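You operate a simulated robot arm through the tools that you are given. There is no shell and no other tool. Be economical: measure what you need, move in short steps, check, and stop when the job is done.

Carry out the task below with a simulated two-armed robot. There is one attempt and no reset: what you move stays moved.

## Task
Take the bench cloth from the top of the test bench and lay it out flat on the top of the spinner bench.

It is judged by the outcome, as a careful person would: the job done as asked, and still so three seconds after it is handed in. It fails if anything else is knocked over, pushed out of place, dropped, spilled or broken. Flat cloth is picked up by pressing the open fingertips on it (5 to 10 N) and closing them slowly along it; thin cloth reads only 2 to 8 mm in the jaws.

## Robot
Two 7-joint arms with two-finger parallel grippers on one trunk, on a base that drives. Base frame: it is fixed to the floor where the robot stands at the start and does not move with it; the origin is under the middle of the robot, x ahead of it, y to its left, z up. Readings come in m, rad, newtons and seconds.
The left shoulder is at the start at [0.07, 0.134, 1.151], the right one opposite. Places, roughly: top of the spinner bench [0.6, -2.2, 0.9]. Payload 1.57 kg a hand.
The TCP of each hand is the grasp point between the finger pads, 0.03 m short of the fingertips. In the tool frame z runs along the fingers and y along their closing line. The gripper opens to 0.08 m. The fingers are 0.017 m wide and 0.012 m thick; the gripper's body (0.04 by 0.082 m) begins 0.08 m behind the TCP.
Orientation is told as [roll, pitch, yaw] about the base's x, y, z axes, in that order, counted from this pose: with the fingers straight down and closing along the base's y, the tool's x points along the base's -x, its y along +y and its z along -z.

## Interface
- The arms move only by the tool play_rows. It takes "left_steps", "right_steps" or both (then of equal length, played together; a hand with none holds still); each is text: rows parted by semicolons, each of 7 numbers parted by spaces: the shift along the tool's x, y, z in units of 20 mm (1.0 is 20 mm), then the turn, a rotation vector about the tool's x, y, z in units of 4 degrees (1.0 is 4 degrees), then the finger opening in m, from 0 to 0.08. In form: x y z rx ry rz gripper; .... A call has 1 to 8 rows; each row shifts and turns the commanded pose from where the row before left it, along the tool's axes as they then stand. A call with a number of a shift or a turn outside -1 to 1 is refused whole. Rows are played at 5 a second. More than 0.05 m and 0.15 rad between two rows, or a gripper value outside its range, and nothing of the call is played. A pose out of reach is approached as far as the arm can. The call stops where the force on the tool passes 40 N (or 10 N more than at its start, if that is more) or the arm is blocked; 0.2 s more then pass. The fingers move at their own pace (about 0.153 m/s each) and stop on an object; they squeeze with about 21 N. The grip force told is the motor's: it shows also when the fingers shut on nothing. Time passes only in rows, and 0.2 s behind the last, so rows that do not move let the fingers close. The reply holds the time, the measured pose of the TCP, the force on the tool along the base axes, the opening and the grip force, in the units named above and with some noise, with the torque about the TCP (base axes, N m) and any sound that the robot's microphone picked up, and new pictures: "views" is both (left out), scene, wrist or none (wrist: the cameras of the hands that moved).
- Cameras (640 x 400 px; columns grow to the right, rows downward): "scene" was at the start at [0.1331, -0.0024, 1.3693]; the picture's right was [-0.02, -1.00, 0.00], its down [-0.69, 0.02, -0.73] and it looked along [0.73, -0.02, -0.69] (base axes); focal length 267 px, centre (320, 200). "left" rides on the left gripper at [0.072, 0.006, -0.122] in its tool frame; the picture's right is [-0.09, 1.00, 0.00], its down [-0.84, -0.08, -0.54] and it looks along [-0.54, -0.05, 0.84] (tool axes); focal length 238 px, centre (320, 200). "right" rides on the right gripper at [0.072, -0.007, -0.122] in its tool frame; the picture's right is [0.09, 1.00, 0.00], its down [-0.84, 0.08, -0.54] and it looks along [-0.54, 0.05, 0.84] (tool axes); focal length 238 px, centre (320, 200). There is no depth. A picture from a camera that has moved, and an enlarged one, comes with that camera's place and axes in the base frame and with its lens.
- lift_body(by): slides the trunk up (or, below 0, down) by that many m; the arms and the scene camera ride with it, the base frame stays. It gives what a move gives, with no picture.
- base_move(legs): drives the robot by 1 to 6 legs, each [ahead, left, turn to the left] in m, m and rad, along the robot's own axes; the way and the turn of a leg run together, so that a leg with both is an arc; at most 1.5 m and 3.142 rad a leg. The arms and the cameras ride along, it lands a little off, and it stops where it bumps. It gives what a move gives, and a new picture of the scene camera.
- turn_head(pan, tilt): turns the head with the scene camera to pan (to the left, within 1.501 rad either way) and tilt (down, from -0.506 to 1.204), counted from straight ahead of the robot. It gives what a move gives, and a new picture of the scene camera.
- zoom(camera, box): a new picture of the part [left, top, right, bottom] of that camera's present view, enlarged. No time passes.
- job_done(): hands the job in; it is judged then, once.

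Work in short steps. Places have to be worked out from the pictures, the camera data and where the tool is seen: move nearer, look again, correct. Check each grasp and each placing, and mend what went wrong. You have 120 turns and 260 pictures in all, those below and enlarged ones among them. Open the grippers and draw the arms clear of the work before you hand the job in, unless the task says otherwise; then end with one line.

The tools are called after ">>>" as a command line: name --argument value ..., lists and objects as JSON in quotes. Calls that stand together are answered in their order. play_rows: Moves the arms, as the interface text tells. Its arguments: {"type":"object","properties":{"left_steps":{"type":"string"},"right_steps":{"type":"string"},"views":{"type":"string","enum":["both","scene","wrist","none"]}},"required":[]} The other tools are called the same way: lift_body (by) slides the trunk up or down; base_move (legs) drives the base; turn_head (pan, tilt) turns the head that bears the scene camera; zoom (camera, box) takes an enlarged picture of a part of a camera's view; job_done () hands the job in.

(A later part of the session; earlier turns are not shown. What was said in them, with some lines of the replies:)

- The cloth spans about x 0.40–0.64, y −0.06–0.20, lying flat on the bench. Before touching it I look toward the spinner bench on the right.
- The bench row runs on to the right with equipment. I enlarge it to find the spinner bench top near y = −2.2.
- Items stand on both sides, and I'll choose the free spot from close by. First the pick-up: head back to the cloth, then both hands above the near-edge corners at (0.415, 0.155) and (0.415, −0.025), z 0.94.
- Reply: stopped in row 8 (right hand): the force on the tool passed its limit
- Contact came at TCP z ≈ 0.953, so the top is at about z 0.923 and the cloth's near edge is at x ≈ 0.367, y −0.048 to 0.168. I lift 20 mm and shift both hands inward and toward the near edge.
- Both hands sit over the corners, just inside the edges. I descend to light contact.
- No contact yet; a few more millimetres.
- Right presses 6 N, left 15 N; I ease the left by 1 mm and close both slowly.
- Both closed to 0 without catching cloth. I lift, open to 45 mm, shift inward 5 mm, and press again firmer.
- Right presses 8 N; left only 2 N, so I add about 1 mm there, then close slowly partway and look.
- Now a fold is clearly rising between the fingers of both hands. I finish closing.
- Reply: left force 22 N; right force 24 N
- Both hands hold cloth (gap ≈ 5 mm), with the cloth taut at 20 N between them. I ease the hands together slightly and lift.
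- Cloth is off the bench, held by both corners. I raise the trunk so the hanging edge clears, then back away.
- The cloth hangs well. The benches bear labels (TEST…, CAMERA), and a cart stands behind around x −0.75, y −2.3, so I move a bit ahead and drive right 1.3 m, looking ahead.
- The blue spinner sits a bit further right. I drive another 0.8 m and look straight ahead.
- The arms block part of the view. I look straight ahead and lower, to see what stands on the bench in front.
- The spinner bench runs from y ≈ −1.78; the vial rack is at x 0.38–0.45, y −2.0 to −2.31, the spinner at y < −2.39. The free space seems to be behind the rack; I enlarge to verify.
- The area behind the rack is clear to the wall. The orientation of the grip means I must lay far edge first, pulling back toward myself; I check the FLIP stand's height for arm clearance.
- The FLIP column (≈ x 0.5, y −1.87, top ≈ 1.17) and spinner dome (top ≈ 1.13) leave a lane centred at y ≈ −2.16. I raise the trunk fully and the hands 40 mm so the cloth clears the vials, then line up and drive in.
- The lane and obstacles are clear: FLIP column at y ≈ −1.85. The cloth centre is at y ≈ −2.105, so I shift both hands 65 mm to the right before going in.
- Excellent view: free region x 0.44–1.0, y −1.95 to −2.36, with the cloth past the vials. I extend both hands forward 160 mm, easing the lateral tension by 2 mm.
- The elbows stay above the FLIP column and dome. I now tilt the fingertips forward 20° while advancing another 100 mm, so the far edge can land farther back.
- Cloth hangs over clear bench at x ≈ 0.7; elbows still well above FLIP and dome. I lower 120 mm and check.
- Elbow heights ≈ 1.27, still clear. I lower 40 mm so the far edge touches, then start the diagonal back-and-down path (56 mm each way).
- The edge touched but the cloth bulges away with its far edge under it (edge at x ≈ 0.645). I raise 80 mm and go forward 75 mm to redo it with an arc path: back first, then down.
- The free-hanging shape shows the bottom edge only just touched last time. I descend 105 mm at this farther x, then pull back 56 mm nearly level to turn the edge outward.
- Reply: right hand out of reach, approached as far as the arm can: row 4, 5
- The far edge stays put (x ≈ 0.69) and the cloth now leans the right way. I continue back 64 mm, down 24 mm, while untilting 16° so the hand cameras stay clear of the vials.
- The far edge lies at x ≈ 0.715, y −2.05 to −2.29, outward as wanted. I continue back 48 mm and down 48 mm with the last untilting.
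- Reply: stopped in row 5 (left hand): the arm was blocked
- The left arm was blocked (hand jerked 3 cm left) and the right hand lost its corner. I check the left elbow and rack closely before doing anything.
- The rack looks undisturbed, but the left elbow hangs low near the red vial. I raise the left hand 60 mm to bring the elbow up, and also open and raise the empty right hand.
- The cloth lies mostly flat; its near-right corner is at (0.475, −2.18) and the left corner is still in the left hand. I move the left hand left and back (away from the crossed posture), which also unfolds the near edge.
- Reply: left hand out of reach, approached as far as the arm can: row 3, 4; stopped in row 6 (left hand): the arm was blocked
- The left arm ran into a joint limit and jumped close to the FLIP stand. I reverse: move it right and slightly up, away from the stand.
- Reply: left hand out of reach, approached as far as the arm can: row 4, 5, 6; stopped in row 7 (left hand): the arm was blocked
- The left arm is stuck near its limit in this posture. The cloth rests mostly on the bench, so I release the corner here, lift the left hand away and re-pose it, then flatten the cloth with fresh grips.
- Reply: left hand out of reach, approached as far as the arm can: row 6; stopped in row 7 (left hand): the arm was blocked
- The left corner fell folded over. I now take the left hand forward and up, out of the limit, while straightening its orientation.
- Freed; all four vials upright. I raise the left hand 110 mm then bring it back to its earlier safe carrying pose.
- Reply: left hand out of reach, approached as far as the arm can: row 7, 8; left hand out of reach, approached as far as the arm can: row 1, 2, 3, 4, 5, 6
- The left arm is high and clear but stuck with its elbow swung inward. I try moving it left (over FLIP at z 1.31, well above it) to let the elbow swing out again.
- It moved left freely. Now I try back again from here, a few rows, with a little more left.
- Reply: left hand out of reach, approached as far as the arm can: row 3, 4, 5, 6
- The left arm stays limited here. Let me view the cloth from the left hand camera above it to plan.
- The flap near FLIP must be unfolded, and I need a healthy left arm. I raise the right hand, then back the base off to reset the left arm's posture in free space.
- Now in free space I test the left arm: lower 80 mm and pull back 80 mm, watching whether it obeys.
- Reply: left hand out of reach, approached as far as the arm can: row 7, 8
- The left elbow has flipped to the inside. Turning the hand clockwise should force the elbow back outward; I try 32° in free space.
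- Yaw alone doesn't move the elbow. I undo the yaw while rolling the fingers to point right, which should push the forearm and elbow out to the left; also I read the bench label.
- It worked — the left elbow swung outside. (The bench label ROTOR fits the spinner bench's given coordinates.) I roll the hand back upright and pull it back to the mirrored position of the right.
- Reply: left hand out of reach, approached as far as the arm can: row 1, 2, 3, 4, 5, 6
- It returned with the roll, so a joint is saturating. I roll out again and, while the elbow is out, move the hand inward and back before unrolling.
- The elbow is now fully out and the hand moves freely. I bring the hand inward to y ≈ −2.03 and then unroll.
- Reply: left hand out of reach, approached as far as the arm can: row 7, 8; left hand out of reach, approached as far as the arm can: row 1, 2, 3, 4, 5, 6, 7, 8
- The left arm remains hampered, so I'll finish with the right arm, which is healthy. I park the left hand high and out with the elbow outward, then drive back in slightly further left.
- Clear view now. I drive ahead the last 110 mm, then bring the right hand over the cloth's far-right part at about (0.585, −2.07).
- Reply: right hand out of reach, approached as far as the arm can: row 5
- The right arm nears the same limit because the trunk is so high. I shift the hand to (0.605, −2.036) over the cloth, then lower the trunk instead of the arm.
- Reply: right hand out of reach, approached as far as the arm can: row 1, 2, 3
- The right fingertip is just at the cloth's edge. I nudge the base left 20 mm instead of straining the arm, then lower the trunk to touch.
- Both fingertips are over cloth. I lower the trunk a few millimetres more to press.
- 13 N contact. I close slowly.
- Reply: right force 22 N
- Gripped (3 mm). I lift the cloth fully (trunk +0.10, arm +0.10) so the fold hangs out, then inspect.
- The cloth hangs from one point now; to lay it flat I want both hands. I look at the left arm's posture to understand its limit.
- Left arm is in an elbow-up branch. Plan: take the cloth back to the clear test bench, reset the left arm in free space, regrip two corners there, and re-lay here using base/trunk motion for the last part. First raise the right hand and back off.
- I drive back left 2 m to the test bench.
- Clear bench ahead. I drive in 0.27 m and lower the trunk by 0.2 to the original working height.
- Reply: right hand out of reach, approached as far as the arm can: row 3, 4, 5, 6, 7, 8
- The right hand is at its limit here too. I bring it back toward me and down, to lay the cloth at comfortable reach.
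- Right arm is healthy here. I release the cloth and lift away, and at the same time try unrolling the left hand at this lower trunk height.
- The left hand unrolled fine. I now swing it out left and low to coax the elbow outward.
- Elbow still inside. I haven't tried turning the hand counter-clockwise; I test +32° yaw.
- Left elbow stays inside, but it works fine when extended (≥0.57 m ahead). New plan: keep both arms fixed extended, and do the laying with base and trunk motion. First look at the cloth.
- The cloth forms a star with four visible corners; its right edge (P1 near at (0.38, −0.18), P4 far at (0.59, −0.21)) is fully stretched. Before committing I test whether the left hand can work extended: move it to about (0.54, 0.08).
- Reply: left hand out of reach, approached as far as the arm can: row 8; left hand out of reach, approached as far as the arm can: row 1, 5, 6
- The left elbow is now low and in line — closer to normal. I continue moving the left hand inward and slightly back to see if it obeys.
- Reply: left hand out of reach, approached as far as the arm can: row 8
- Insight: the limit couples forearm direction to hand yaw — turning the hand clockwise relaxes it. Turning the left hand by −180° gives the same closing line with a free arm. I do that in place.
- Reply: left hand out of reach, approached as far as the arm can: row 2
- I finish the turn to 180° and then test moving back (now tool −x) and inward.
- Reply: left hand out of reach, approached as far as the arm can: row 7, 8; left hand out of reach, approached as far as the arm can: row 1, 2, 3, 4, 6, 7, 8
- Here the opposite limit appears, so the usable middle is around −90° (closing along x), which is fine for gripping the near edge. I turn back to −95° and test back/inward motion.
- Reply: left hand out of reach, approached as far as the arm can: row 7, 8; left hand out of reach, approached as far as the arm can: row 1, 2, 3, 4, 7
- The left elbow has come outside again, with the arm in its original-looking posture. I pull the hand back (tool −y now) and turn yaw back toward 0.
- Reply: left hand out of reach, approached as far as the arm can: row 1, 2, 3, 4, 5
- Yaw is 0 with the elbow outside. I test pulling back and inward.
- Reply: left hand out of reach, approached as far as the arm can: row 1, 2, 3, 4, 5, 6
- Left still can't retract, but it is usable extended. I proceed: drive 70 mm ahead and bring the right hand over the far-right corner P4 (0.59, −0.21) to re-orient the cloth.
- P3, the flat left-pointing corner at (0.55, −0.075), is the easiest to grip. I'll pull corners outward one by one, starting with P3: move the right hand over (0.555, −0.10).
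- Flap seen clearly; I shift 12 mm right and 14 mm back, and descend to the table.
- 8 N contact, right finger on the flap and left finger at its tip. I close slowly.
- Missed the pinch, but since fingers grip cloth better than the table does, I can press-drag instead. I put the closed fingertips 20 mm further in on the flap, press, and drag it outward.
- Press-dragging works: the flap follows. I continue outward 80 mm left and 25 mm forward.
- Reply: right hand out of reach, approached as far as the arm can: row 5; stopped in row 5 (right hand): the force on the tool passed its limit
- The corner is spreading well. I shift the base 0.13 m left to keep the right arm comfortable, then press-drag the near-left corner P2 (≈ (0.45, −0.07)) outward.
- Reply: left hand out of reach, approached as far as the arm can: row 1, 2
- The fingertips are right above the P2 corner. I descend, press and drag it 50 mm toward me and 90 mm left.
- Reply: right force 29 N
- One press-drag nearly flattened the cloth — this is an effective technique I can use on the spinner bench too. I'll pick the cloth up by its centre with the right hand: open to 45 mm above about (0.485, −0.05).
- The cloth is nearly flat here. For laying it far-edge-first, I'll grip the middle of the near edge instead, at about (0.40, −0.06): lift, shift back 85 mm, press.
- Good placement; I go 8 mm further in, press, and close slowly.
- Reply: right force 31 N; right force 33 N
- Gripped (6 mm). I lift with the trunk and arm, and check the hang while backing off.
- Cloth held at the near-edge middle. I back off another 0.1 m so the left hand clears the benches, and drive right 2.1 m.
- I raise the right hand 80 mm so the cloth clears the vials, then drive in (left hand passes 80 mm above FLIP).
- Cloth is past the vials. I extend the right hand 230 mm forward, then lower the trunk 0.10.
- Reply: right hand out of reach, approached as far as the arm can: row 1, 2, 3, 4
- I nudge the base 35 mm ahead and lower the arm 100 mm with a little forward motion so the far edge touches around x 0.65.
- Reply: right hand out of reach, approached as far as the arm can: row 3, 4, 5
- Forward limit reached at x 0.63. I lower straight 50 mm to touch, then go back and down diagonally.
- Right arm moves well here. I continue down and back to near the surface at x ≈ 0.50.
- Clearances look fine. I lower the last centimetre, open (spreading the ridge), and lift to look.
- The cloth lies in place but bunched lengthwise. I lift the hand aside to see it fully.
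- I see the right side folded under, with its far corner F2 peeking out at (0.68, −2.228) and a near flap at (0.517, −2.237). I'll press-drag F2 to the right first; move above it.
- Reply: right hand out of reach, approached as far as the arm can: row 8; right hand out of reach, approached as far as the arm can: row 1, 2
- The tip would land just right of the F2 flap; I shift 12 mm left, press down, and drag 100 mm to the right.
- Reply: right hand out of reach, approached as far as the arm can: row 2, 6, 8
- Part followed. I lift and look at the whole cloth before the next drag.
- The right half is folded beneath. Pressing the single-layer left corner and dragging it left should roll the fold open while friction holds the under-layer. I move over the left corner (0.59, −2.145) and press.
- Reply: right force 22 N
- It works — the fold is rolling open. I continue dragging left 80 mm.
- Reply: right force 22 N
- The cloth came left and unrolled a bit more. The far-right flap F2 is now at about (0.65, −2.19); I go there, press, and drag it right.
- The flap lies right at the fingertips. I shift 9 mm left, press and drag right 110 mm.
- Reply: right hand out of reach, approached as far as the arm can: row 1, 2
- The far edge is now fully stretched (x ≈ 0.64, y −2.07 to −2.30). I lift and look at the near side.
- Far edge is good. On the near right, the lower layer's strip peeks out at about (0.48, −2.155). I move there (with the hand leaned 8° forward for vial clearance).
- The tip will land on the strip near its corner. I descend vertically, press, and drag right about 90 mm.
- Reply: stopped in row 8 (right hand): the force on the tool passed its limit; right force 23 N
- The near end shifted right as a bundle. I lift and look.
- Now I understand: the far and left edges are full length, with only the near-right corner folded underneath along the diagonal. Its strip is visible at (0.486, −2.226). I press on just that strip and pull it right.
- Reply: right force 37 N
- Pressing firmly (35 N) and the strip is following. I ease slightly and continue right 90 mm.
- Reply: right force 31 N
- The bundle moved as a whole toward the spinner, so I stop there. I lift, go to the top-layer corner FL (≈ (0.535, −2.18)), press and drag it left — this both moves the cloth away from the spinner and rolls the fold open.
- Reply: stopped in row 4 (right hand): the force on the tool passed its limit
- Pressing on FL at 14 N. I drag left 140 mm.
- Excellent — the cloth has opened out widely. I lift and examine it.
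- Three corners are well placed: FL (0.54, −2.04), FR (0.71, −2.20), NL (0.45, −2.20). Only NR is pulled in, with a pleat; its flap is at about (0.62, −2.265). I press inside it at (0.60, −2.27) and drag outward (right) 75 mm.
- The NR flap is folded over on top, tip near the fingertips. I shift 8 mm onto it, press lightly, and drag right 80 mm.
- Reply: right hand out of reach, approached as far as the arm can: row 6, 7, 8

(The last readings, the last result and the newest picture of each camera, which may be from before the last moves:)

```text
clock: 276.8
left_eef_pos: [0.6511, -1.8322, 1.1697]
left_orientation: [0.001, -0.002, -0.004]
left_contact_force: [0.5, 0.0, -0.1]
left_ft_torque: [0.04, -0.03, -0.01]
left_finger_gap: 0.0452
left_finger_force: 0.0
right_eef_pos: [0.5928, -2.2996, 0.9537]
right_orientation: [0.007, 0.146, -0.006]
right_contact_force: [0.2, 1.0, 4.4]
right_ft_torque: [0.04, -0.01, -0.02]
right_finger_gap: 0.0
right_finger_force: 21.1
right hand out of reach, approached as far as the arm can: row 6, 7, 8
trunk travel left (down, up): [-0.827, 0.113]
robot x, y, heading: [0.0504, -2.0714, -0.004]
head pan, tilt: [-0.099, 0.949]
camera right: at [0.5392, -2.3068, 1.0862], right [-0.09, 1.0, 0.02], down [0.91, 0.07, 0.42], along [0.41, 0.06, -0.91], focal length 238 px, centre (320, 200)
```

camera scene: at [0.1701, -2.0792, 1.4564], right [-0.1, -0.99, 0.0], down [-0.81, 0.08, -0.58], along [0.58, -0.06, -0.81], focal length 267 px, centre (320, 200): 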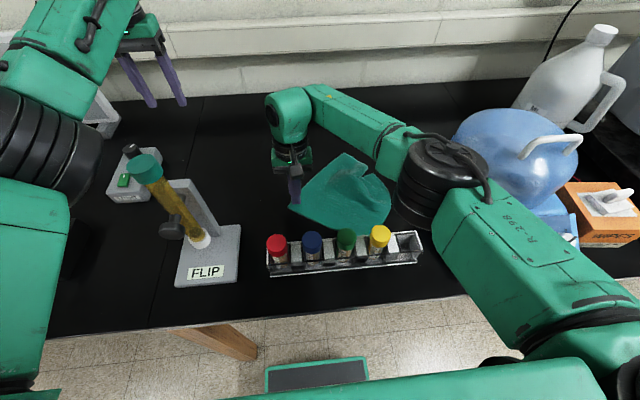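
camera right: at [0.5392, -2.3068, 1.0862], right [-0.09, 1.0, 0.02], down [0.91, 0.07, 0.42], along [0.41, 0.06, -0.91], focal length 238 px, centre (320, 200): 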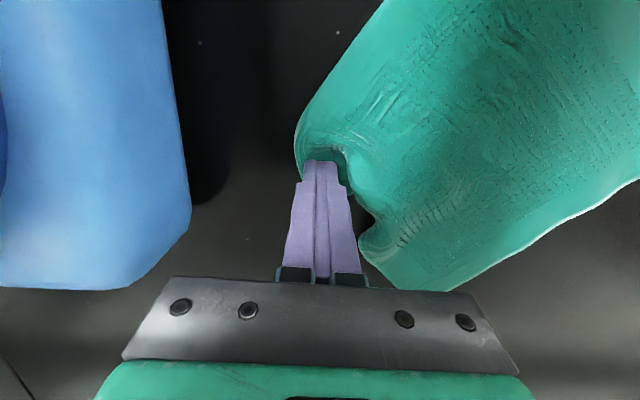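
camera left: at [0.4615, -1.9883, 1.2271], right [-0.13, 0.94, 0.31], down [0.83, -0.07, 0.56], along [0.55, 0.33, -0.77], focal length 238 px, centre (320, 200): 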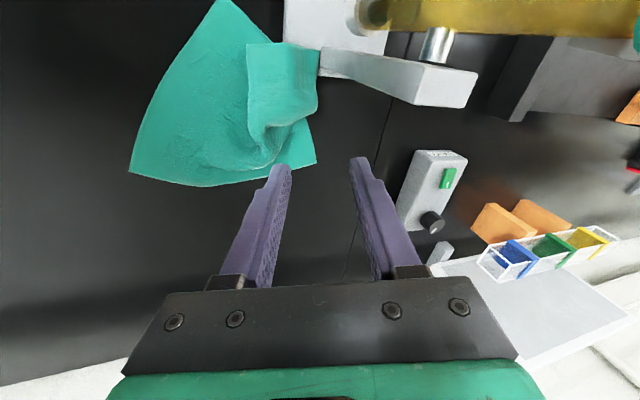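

The pleat is opening. I lift and check the overall shape.

>>> play_rows --right_steps "0.2 0 -1 0 0 0 0;0.3 0 -1 0 0 0 0;0.3 0 -1 0 0 0 0;0.3 -0.3 -1 0 0 0 0;0 -0.3 -1 0 0 0 0;0 0 0 0 0 0 0" --views "none"

>>> zoom --camera "scene" --box '[260, 130, 425, 250]'

>>> zoom --camera "right" --box '[240, 0, 640, 300]'

```text
clock: 278.2
left_eef_pos: [0.6531, -1.8308, 1.1689]
left_orientation: [0.003, -0.002, -0.005]
left_contact_force: [0.5, -0.1, -0.6]
left_ft_torque: [0.0, 0.01, -0.06]
left_finger_gap: 0.0451
left_finger_force: 0.2
right_eef_pos: [0.5874, -2.311, 1.0586]
right_orientation: [0.01, 0.149, -0.004]
right_contact_force: [-0.3, -1.0, -0.3]
right_ft_torque: [-0.01, -0.01, -0.03]
right_finger_gap: 0.0
right_finger_force: 21.4
trunk travel left (down, up): [-0.827, 0.113]
robot x, y, heading: [0.0483, -2.0731, -0.001]
head pan, tilt: [-0.099, 0.949]
```

```text
3.33 times, centred on (342, 190) of scene
camera zoom: at [0.1738, -2.0788, 1.4561], right [-0.1, -0.99, 0.0], down [-0.81, 0.08, -0.58], along [0.58, -0.06, -0.81], focal length 889 px, centre (245, 233)
```

zoom: 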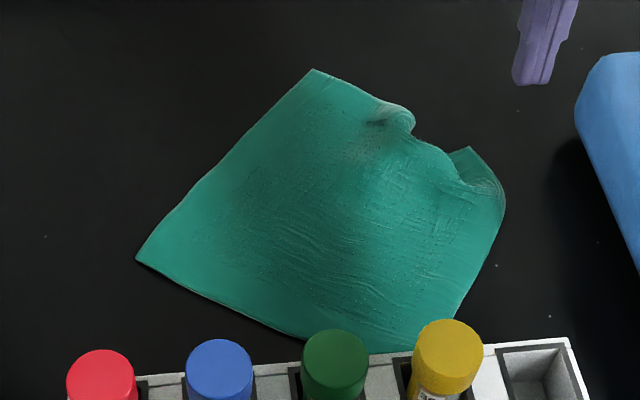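

```text
1.33 times, centred on (440, 150) of right
camera zoom: at [0.5335, -2.3201, 1.1901], right [-0.09, 1.0, 0.02], down [0.91, 0.07, 0.41], along [0.41, 0.06, -0.91], focal length 318 px, centre (160, 267)
```

zoom: 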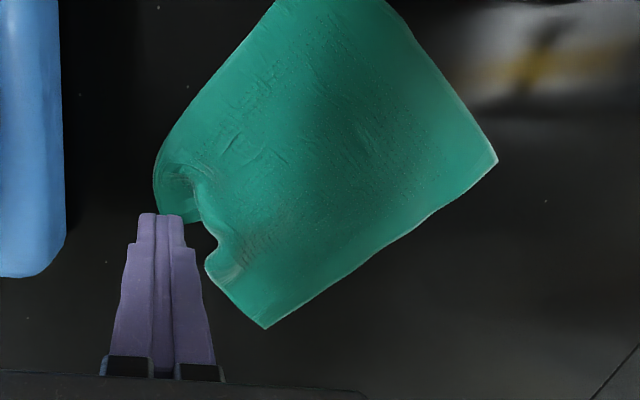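

Nearly flat now. Only the NR corner curl at (0.62, −2.30) remains. I untilt the hand for reach, press just inside it at (0.59, −2.303) and drag right 32 mm, then lift clear.

>>> play_rows --right_steps "-0.1 0.4 0.9 0 -1 0 0;0 0 1 0 -1 0 0;0 0 1 0 0 0 0;0 0 1 0 0 0 0;0 0 1 0 0 0 0;0 0 0.4 0 0 0 0;-0.1 -0.7 0 0 0 0 0;-0.1 -0.9 0 0 0 0 0" --views "wrist"

```text
clock: 280.0
left_eef_pos: [0.6486, -1.8298, 1.1693]
left_orientation: [-0.001, -0.004, -0.005]
left_contact_force: [0.3, 0.0, -0.1]
left_ft_torque: [0.0, -0.01, -0.05]
left_finger_gap: 0.0448
left_finger_force: 0.1
right_eef_pos: [0.5876, -2.3331, 0.9529]
right_orientation: [0.009, 0.002, -0.004]
right_contact_force: [2.7, 2.8, 14.2]
right_ft_torque: [0.15, -0.06, 0.02]
right_finger_gap: 0.0
right_finger_force: 21.5
trunk travel left (down, up): [-0.827, 0.113]
robot x, y, heading: [0.0494, -2.0732, -0.006]
head pan, tilt: [-0.099, 0.949]
camera right: at [0.5159, -2.3425, 1.076], right [-0.09, 1.0, 0.01], down [0.84, 0.07, 0.54], along [0.54, 0.06, -0.84], focal length 238 px, centre (320, 200)
```

right: 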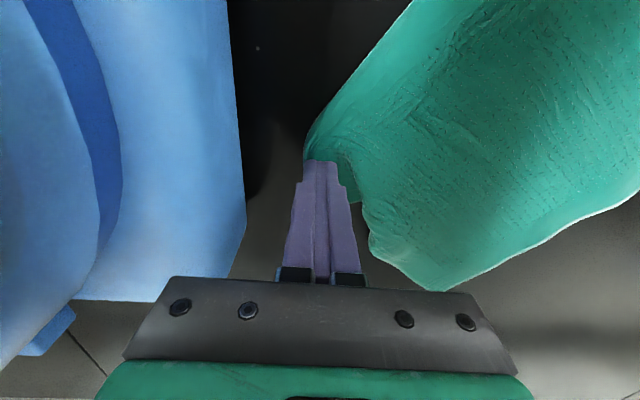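

The corner follows. I nudge it forward 24 mm to stretch the far-right edge, then lift and look.

>>> play_rows --right_steps "-0.6 0 0 0 0 0 0;-0.6 0 0 0 0 0 0;0 0 -1 0 0 0 0;0 0 -1 0 0 0 0;0 0 -1 0 0 0 0;0 0 -1 0 0 0 0;0 0 -1 0 0 0 0;0 0 -1 0 0 0 0" --views "none"

>>> zoom --camera "scene" --box '[260, 130, 425, 250]'

>>> zoom --camera "right" --box '[240, 0, 640, 300]'

```text
clock: 281.8
left_eef_pos: [0.6516, -1.8316, 1.1683]
left_orientation: [0.002, -0.001, -0.006]
left_contact_force: [-0.1, -0.3, 0.3]
left_ft_torque: [-0.01, 0.01, 0.03]
left_finger_gap: 0.0451
left_finger_force: 0.0
right_eef_pos: [0.6013, -2.3382, 1.0685]
right_orientation: [0.01, 0.008, -0.005]
right_contact_force: [0.2, 0.5, -0.9]
right_ft_torque: [0.02, -0.01, 0.05]
right_finger_gap: 0.0
right_finger_force: 21.7
right hand out of reach, approached as far as the arm can: row 2
trunk travel left (down, up): [-0.827, 0.113]
robot x, y, heading: [0.0543, -2.072, -0.006]
head pan, tilt: [-0.099, 0.949]
```

```text
3.33 times, centred on (342, 190) of scene
camera zoom: at [0.1731, -2.0789, 1.4562], right [-0.1, -0.99, 0.0], down [-0.81, 0.08, -0.58], along [0.58, -0.06, -0.81], focal length 889 px, centre (245, 233)
```

zoom: 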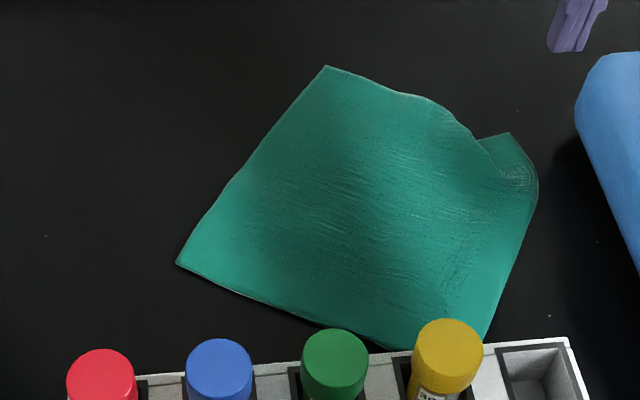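

```text
1.33 times, centred on (440, 150) of right
camera zoom: at [0.5298, -2.3461, 1.1925], right [-0.09, 1.0, 0.01], down [0.84, 0.07, 0.54], along [0.53, 0.06, -0.84], focal length 318 px, centre (160, 267)
```

zoom: 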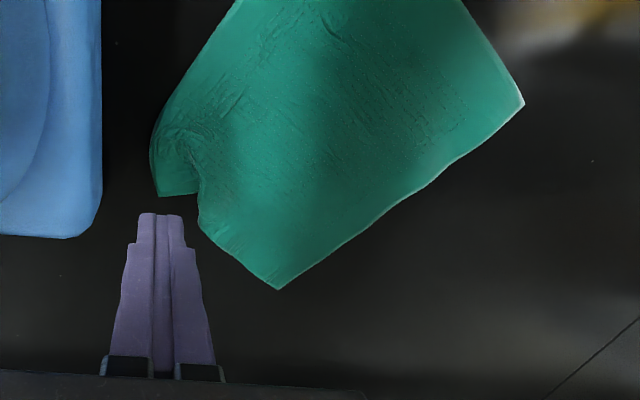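

Almost perfect; just a small notch by the NR corner. I press on the main sheet beside it at (0.615, −2.275) and draw it 30 mm left to open that last pleat, then lift.

>>> play_rows --right_steps "-0.35 0.9 0.8 0 0 0 0;-0.3 0.9 1 0 0 0 0;0 0.9 1 0 0 0 0;0 0.45 1 0 0 0 0;0 0 1 0 0 0 0;0 0 0.95 0 0 0 0;0 0 0.1 0 0 0 0;0 0.7 0 0 0 0 0" --views "none"

>>> play_rows --right_steps "0 0.8 0 0 0 0 0;0 0 -1 0 0 0 0;0 0 -1 0 0 0 0;0 0 -1 0 0 0 0;0 -0.8 -1 0 0 0 0;0 -1 -1 0 0 0 0;0 -1 0 0 0 0 0;0 -1 0 0 0 0 0" --views "none"

>>> zoom --camera "scene" --box '[250, 120, 430, 250]'

```text
clock: 283.6
left_eef_pos: [0.6504, -1.8316, 1.1685]
left_orientation: [0.001, 0.0, -0.005]
left_contact_force: [0.0, 0.2, -0.2]
left_ft_torque: [-0.02, 0.03, -0.01]
left_finger_gap: 0.0451
left_finger_force: 0.1
right_eef_pos: [0.6123, -2.257, 0.9545]
right_orientation: [0.01, 0.007, -0.005]
right_contact_force: [-0.3, -1.0, 4.6]
right_ft_torque: [-0.08, -0.02, 0.01]
right_finger_gap: 0.0
right_finger_force: 20.9
trunk travel left (down, up): [-0.827, 0.113]
robot x, y, heading: [0.0494, -2.0691, -0.003]
head pan, tilt: [-0.099, 0.949]
```

```text
clock: 285.4
left_eef_pos: [0.6522, -1.8324, 1.1687]
left_orientation: [0.002, -0.002, -0.005]
left_contact_force: [0.2, -0.2, -0.9]
left_ft_torque: [0.0, -0.03, 0.03]
left_finger_gap: 0.0451
left_finger_force: 0.0
right_eef_pos: [0.6133, -2.3234, 1.053]
right_orientation: [0.011, 0.009, -0.003]
right_contact_force: [0.2, 0.4, -0.4]
right_ft_torque: [0.02, 0.0, -0.02]
right_finger_gap: 0.0002
right_finger_force: 21.0
trunk travel left (down, up): [-0.827, 0.113]
robot x, y, heading: [0.0487, -2.07, 0.001]
head pan, tilt: [-0.099, 0.949]
```

```text
3.08 times, centred on (340, 185) of scene
camera zoom: at [0.1735, -2.0803, 1.4562], right [-0.1, -0.99, 0.0], down [-0.81, 0.08, -0.58], along [0.58, -0.06, -0.81], focal length 820 px, centre (258, 246)
```

zoom: 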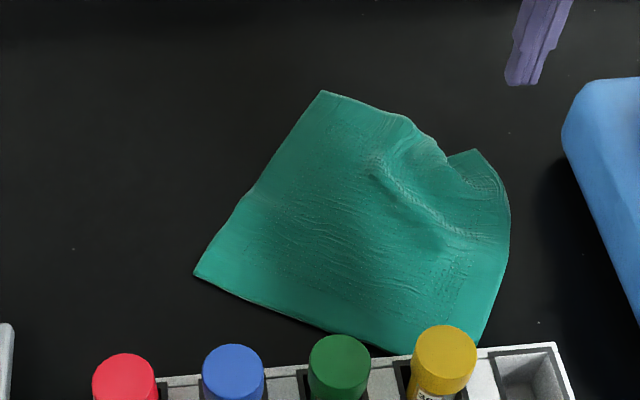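

That raised a small ridge. I repeat the move that worked: press at (0.585, −2.303) and draw right 35 mm, then lift and check.

>>> play_rows --right_steps "0.7 0.5 0.8 0 0 0 0;0.7 0.5 1 0 0 0 0;0 0 1 0 0 0 0;0 0 1 0 0 0 0;0 0 1 0 0 0 0;0 0 0.28 0 0 0 0;-0.2 -0.8 0 0 0 0 0;-0.2 -0.9 0 0 0 0 0" --views "none"

>>> play_rows --right_steps "-0.3 -0.2 0 0 0 0 0;0 0 -1 0 0 0 0;0 0 -1 0 0 0 0;0 0 -1 0 0 0 0;0 0 -1 0 0 0 0;0 0 -1 0 0 0 0;0 0 0 0 0 0 0" --views "none"

>>> zoom --camera "scene" --box '[250, 120, 430, 250]'

```text
clock: 287.2
left_eef_pos: [0.6489, -1.8289, 1.1691]
left_orientation: [0.001, -0.004, -0.005]
left_contact_force: [-0.1, 0.0, 0.6]
left_ft_torque: [-0.01, -0.04, -0.03]
left_finger_gap: 0.045
left_finger_force: 0.1
right_eef_pos: [0.5924, -2.3302, 0.9538]
right_orientation: [0.011, 0.004, -0.003]
right_contact_force: [0.3, 4.4, 15.2]
right_ft_torque: [0.08, -0.01, -0.01]
right_finger_gap: 0.0001
right_finger_force: 20.7
trunk travel left (down, up): [-0.827, 0.113]
robot x, y, heading: [0.0494, -2.066, 0.0]
head pan, tilt: [-0.099, 0.949]
```

```text
clock: 288.8
left_eef_pos: [0.6515, -1.832, 1.1697]
left_orientation: [0.001, -0.004, -0.007]
left_contact_force: [0.2, 0.2, 0.2]
left_ft_torque: [0.0, -0.01, 0.0]
left_finger_gap: 0.0452
left_finger_force: 0.2
right_eef_pos: [0.5987, -2.3375, 1.0512]
right_orientation: [0.012, 0.008, -0.003]
right_contact_force: [0.5, 0.7, -0.6]
right_ft_torque: [0.03, 0.01, 0.03]
right_finger_gap: 0.0
right_finger_force: 21.2
trunk travel left (down, up): [-0.827, 0.113]
robot x, y, heading: [0.0479, -2.0722, -0.001]
head pan, tilt: [-0.099, 0.949]
```

```text
3.08 times, centred on (340, 185) of scene
camera zoom: at [0.1735, -2.0791, 1.4562], right [-0.1, -0.99, 0.0], down [-0.81, 0.08, -0.58], along [0.58, -0.06, -0.81], focal length 820 px, centre (258, 246)
```

zoom: 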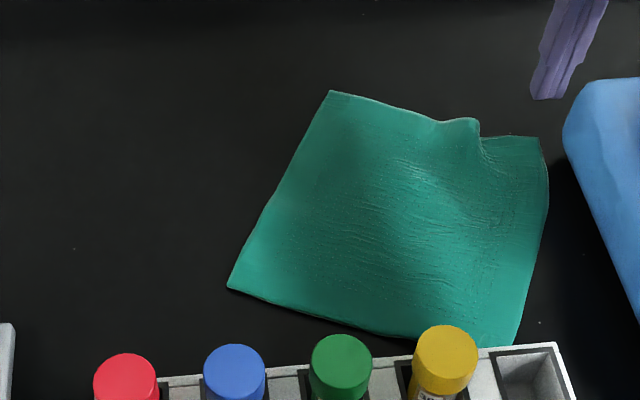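

The cloth is flat and spread on the spinner bench. Now I withdraw: raise the trunk 0.11 (left hand must clear FLIP), raise and centre the right hand with the gripper open, then back off.

>>> lift_body --by 0.11

>>> play_rows --right_steps "0 0 -1 0 0 0 0;0 0.5 -1 0 0 0 0;0 0.8 -1 0 0 0 0;0 0.9 -1 0 0 0 0.05;0 0.9 -1 0 0 0 0.05;0 0.9 -1 0 0 0 0.05;0 0 -1 0 0 0 0.05;0 0 0 0 0 0 0.05" --views "scene"

```text
clock: 290.2
left_eef_pos: [0.6528, -1.8315, 1.279]
left_orientation: [0.003, -0.003, -0.006]
left_contact_force: [0.2, 0.8, 0.3]
left_ft_torque: [-0.01, -0.01, -0.01]
left_finger_gap: 0.0449
left_finger_force: 0.0
right_eef_pos: [0.5978, -2.3365, 1.1602]
right_orientation: [0.011, 0.009, -0.004]
right_contact_force: [-0.7, -0.6, 0.3]
right_ft_torque: [0.03, 0.0, 0.01]
right_finger_gap: 0.0
right_finger_force: 21.1
trunk travel left (down, up): [-0.937, 0.003]
robot x, y, heading: [0.0499, -2.071, -0.002]
head pan, tilt: [-0.099, 0.949]
```

```text
clock: 292.0
left_eef_pos: [0.6517, -1.8329, 1.2785]
left_orientation: [0.001, -0.002, -0.004]
left_contact_force: [-0.7, -0.8, 0.5]
left_ft_torque: [-0.02, -0.01, 0.02]
left_finger_gap: 0.0445
left_finger_force: 0.0
right_eef_pos: [0.5969, -2.2594, 1.3001]
right_orientation: [0.012, 0.008, -0.004]
right_contact_force: [-0.6, -0.2, 0.3]
right_ft_torque: [-0.03, 0.01, -0.01]
right_finger_gap: 0.0499
right_finger_force: 0.0
trunk travel left (down, up): [-0.937, 0.003]
robot x, y, heading: [0.0516, -2.0688, -0.0]
head pan, tilt: [-0.099, 0.949]
camera scene: at [0.1734, -2.0796, 1.5662], right [-0.1, -0.99, 0.0], down [-0.81, 0.08, -0.58], along [0.58, -0.06, -0.81], focal length 267 px, centre (320, 200)
```

scene: 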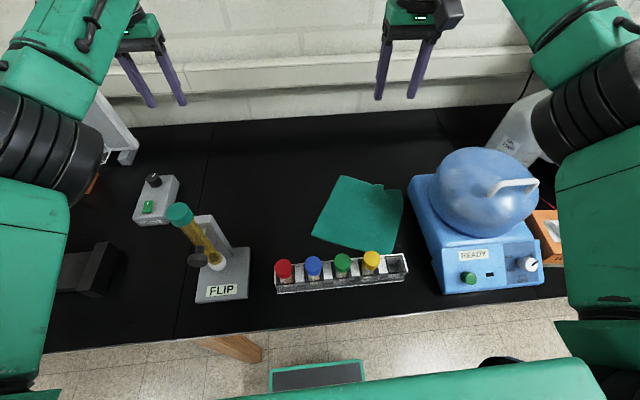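

The cloth lies flat and all objects are undisturbed. I back the base off 0.42 m with hands high to draw the arms clear, and check.

>>> base_move --legs '[[-0.42, 0, 0]]'

>>> zoom --camera "scene" --box '[240, 60, 480, 220]'

```text
clock: 294.6
left_eef_pos: [0.2323, -1.8311, 1.2773]
left_orientation: [0.0, 0.0, -0.004]
left_contact_force: [0.0, 0.6, -0.3]
left_ft_torque: [0.02, 0.02, 0.0]
left_finger_gap: 0.0449
left_finger_force: 0.0
right_eef_pos: [0.1824, -2.259, 1.298]
right_orientation: [0.012, 0.01, -0.005]
right_contact_force: [0.0, 0.2, -0.4]
right_ft_torque: [0.0, 0.02, -0.01]
right_finger_gap: 0.0499
right_finger_force: 0.0
trunk travel left (down, up): [-0.937, 0.003]
robot x, y, heading: [-0.3673, -2.0698, -0.008]
head pan, tilt: [-0.099, 0.949]
camera scene: at [-0.2438, -2.0782, 1.5659], right [-0.1, -0.99, 0.0], down [-0.81, 0.08, -0.58], along [0.58, -0.06, -0.81], focal length 267 px, centre (320, 200)
```

scene: 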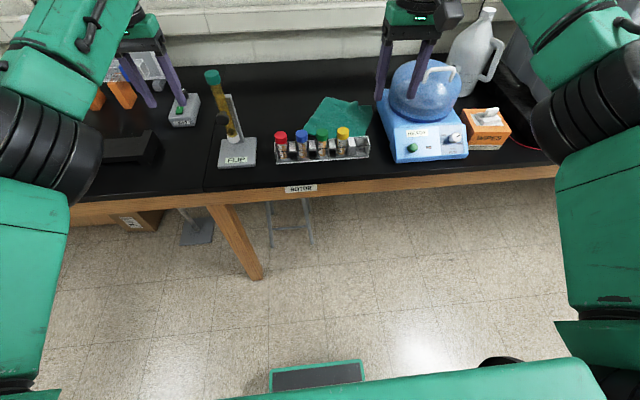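

```text
2.50 times, centred on (360, 140) of scene
camera zoom: at [-0.2438, -2.0782, 1.5659], right [-0.1, -0.99, 0.0], down [-0.81, 0.08, -0.58], along [0.58, -0.06, -0.81], focal length 666 px, centre (220, 350)
```

zoom: 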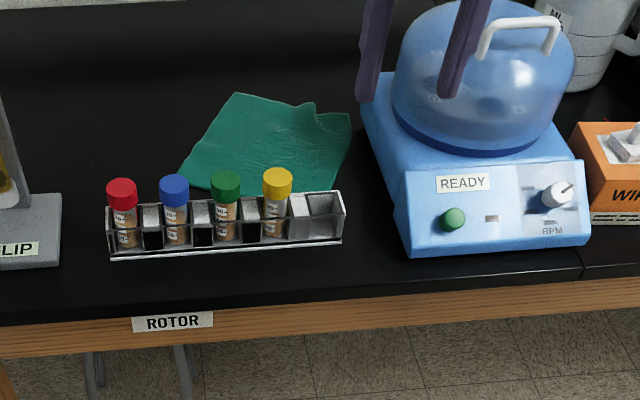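

The cloth lies flat behind the rack, everything else stands in place, the grippers are open and the arms are clear. I hand it in.

>>> job_done

```text
The job is handed in.
```

The bench cloth is spread out on top of the spinner bench (its label reads ROTOR), behind the vial rack; only a slight pleat is left along its far edge, and in the last pictures nothing else looks moved.
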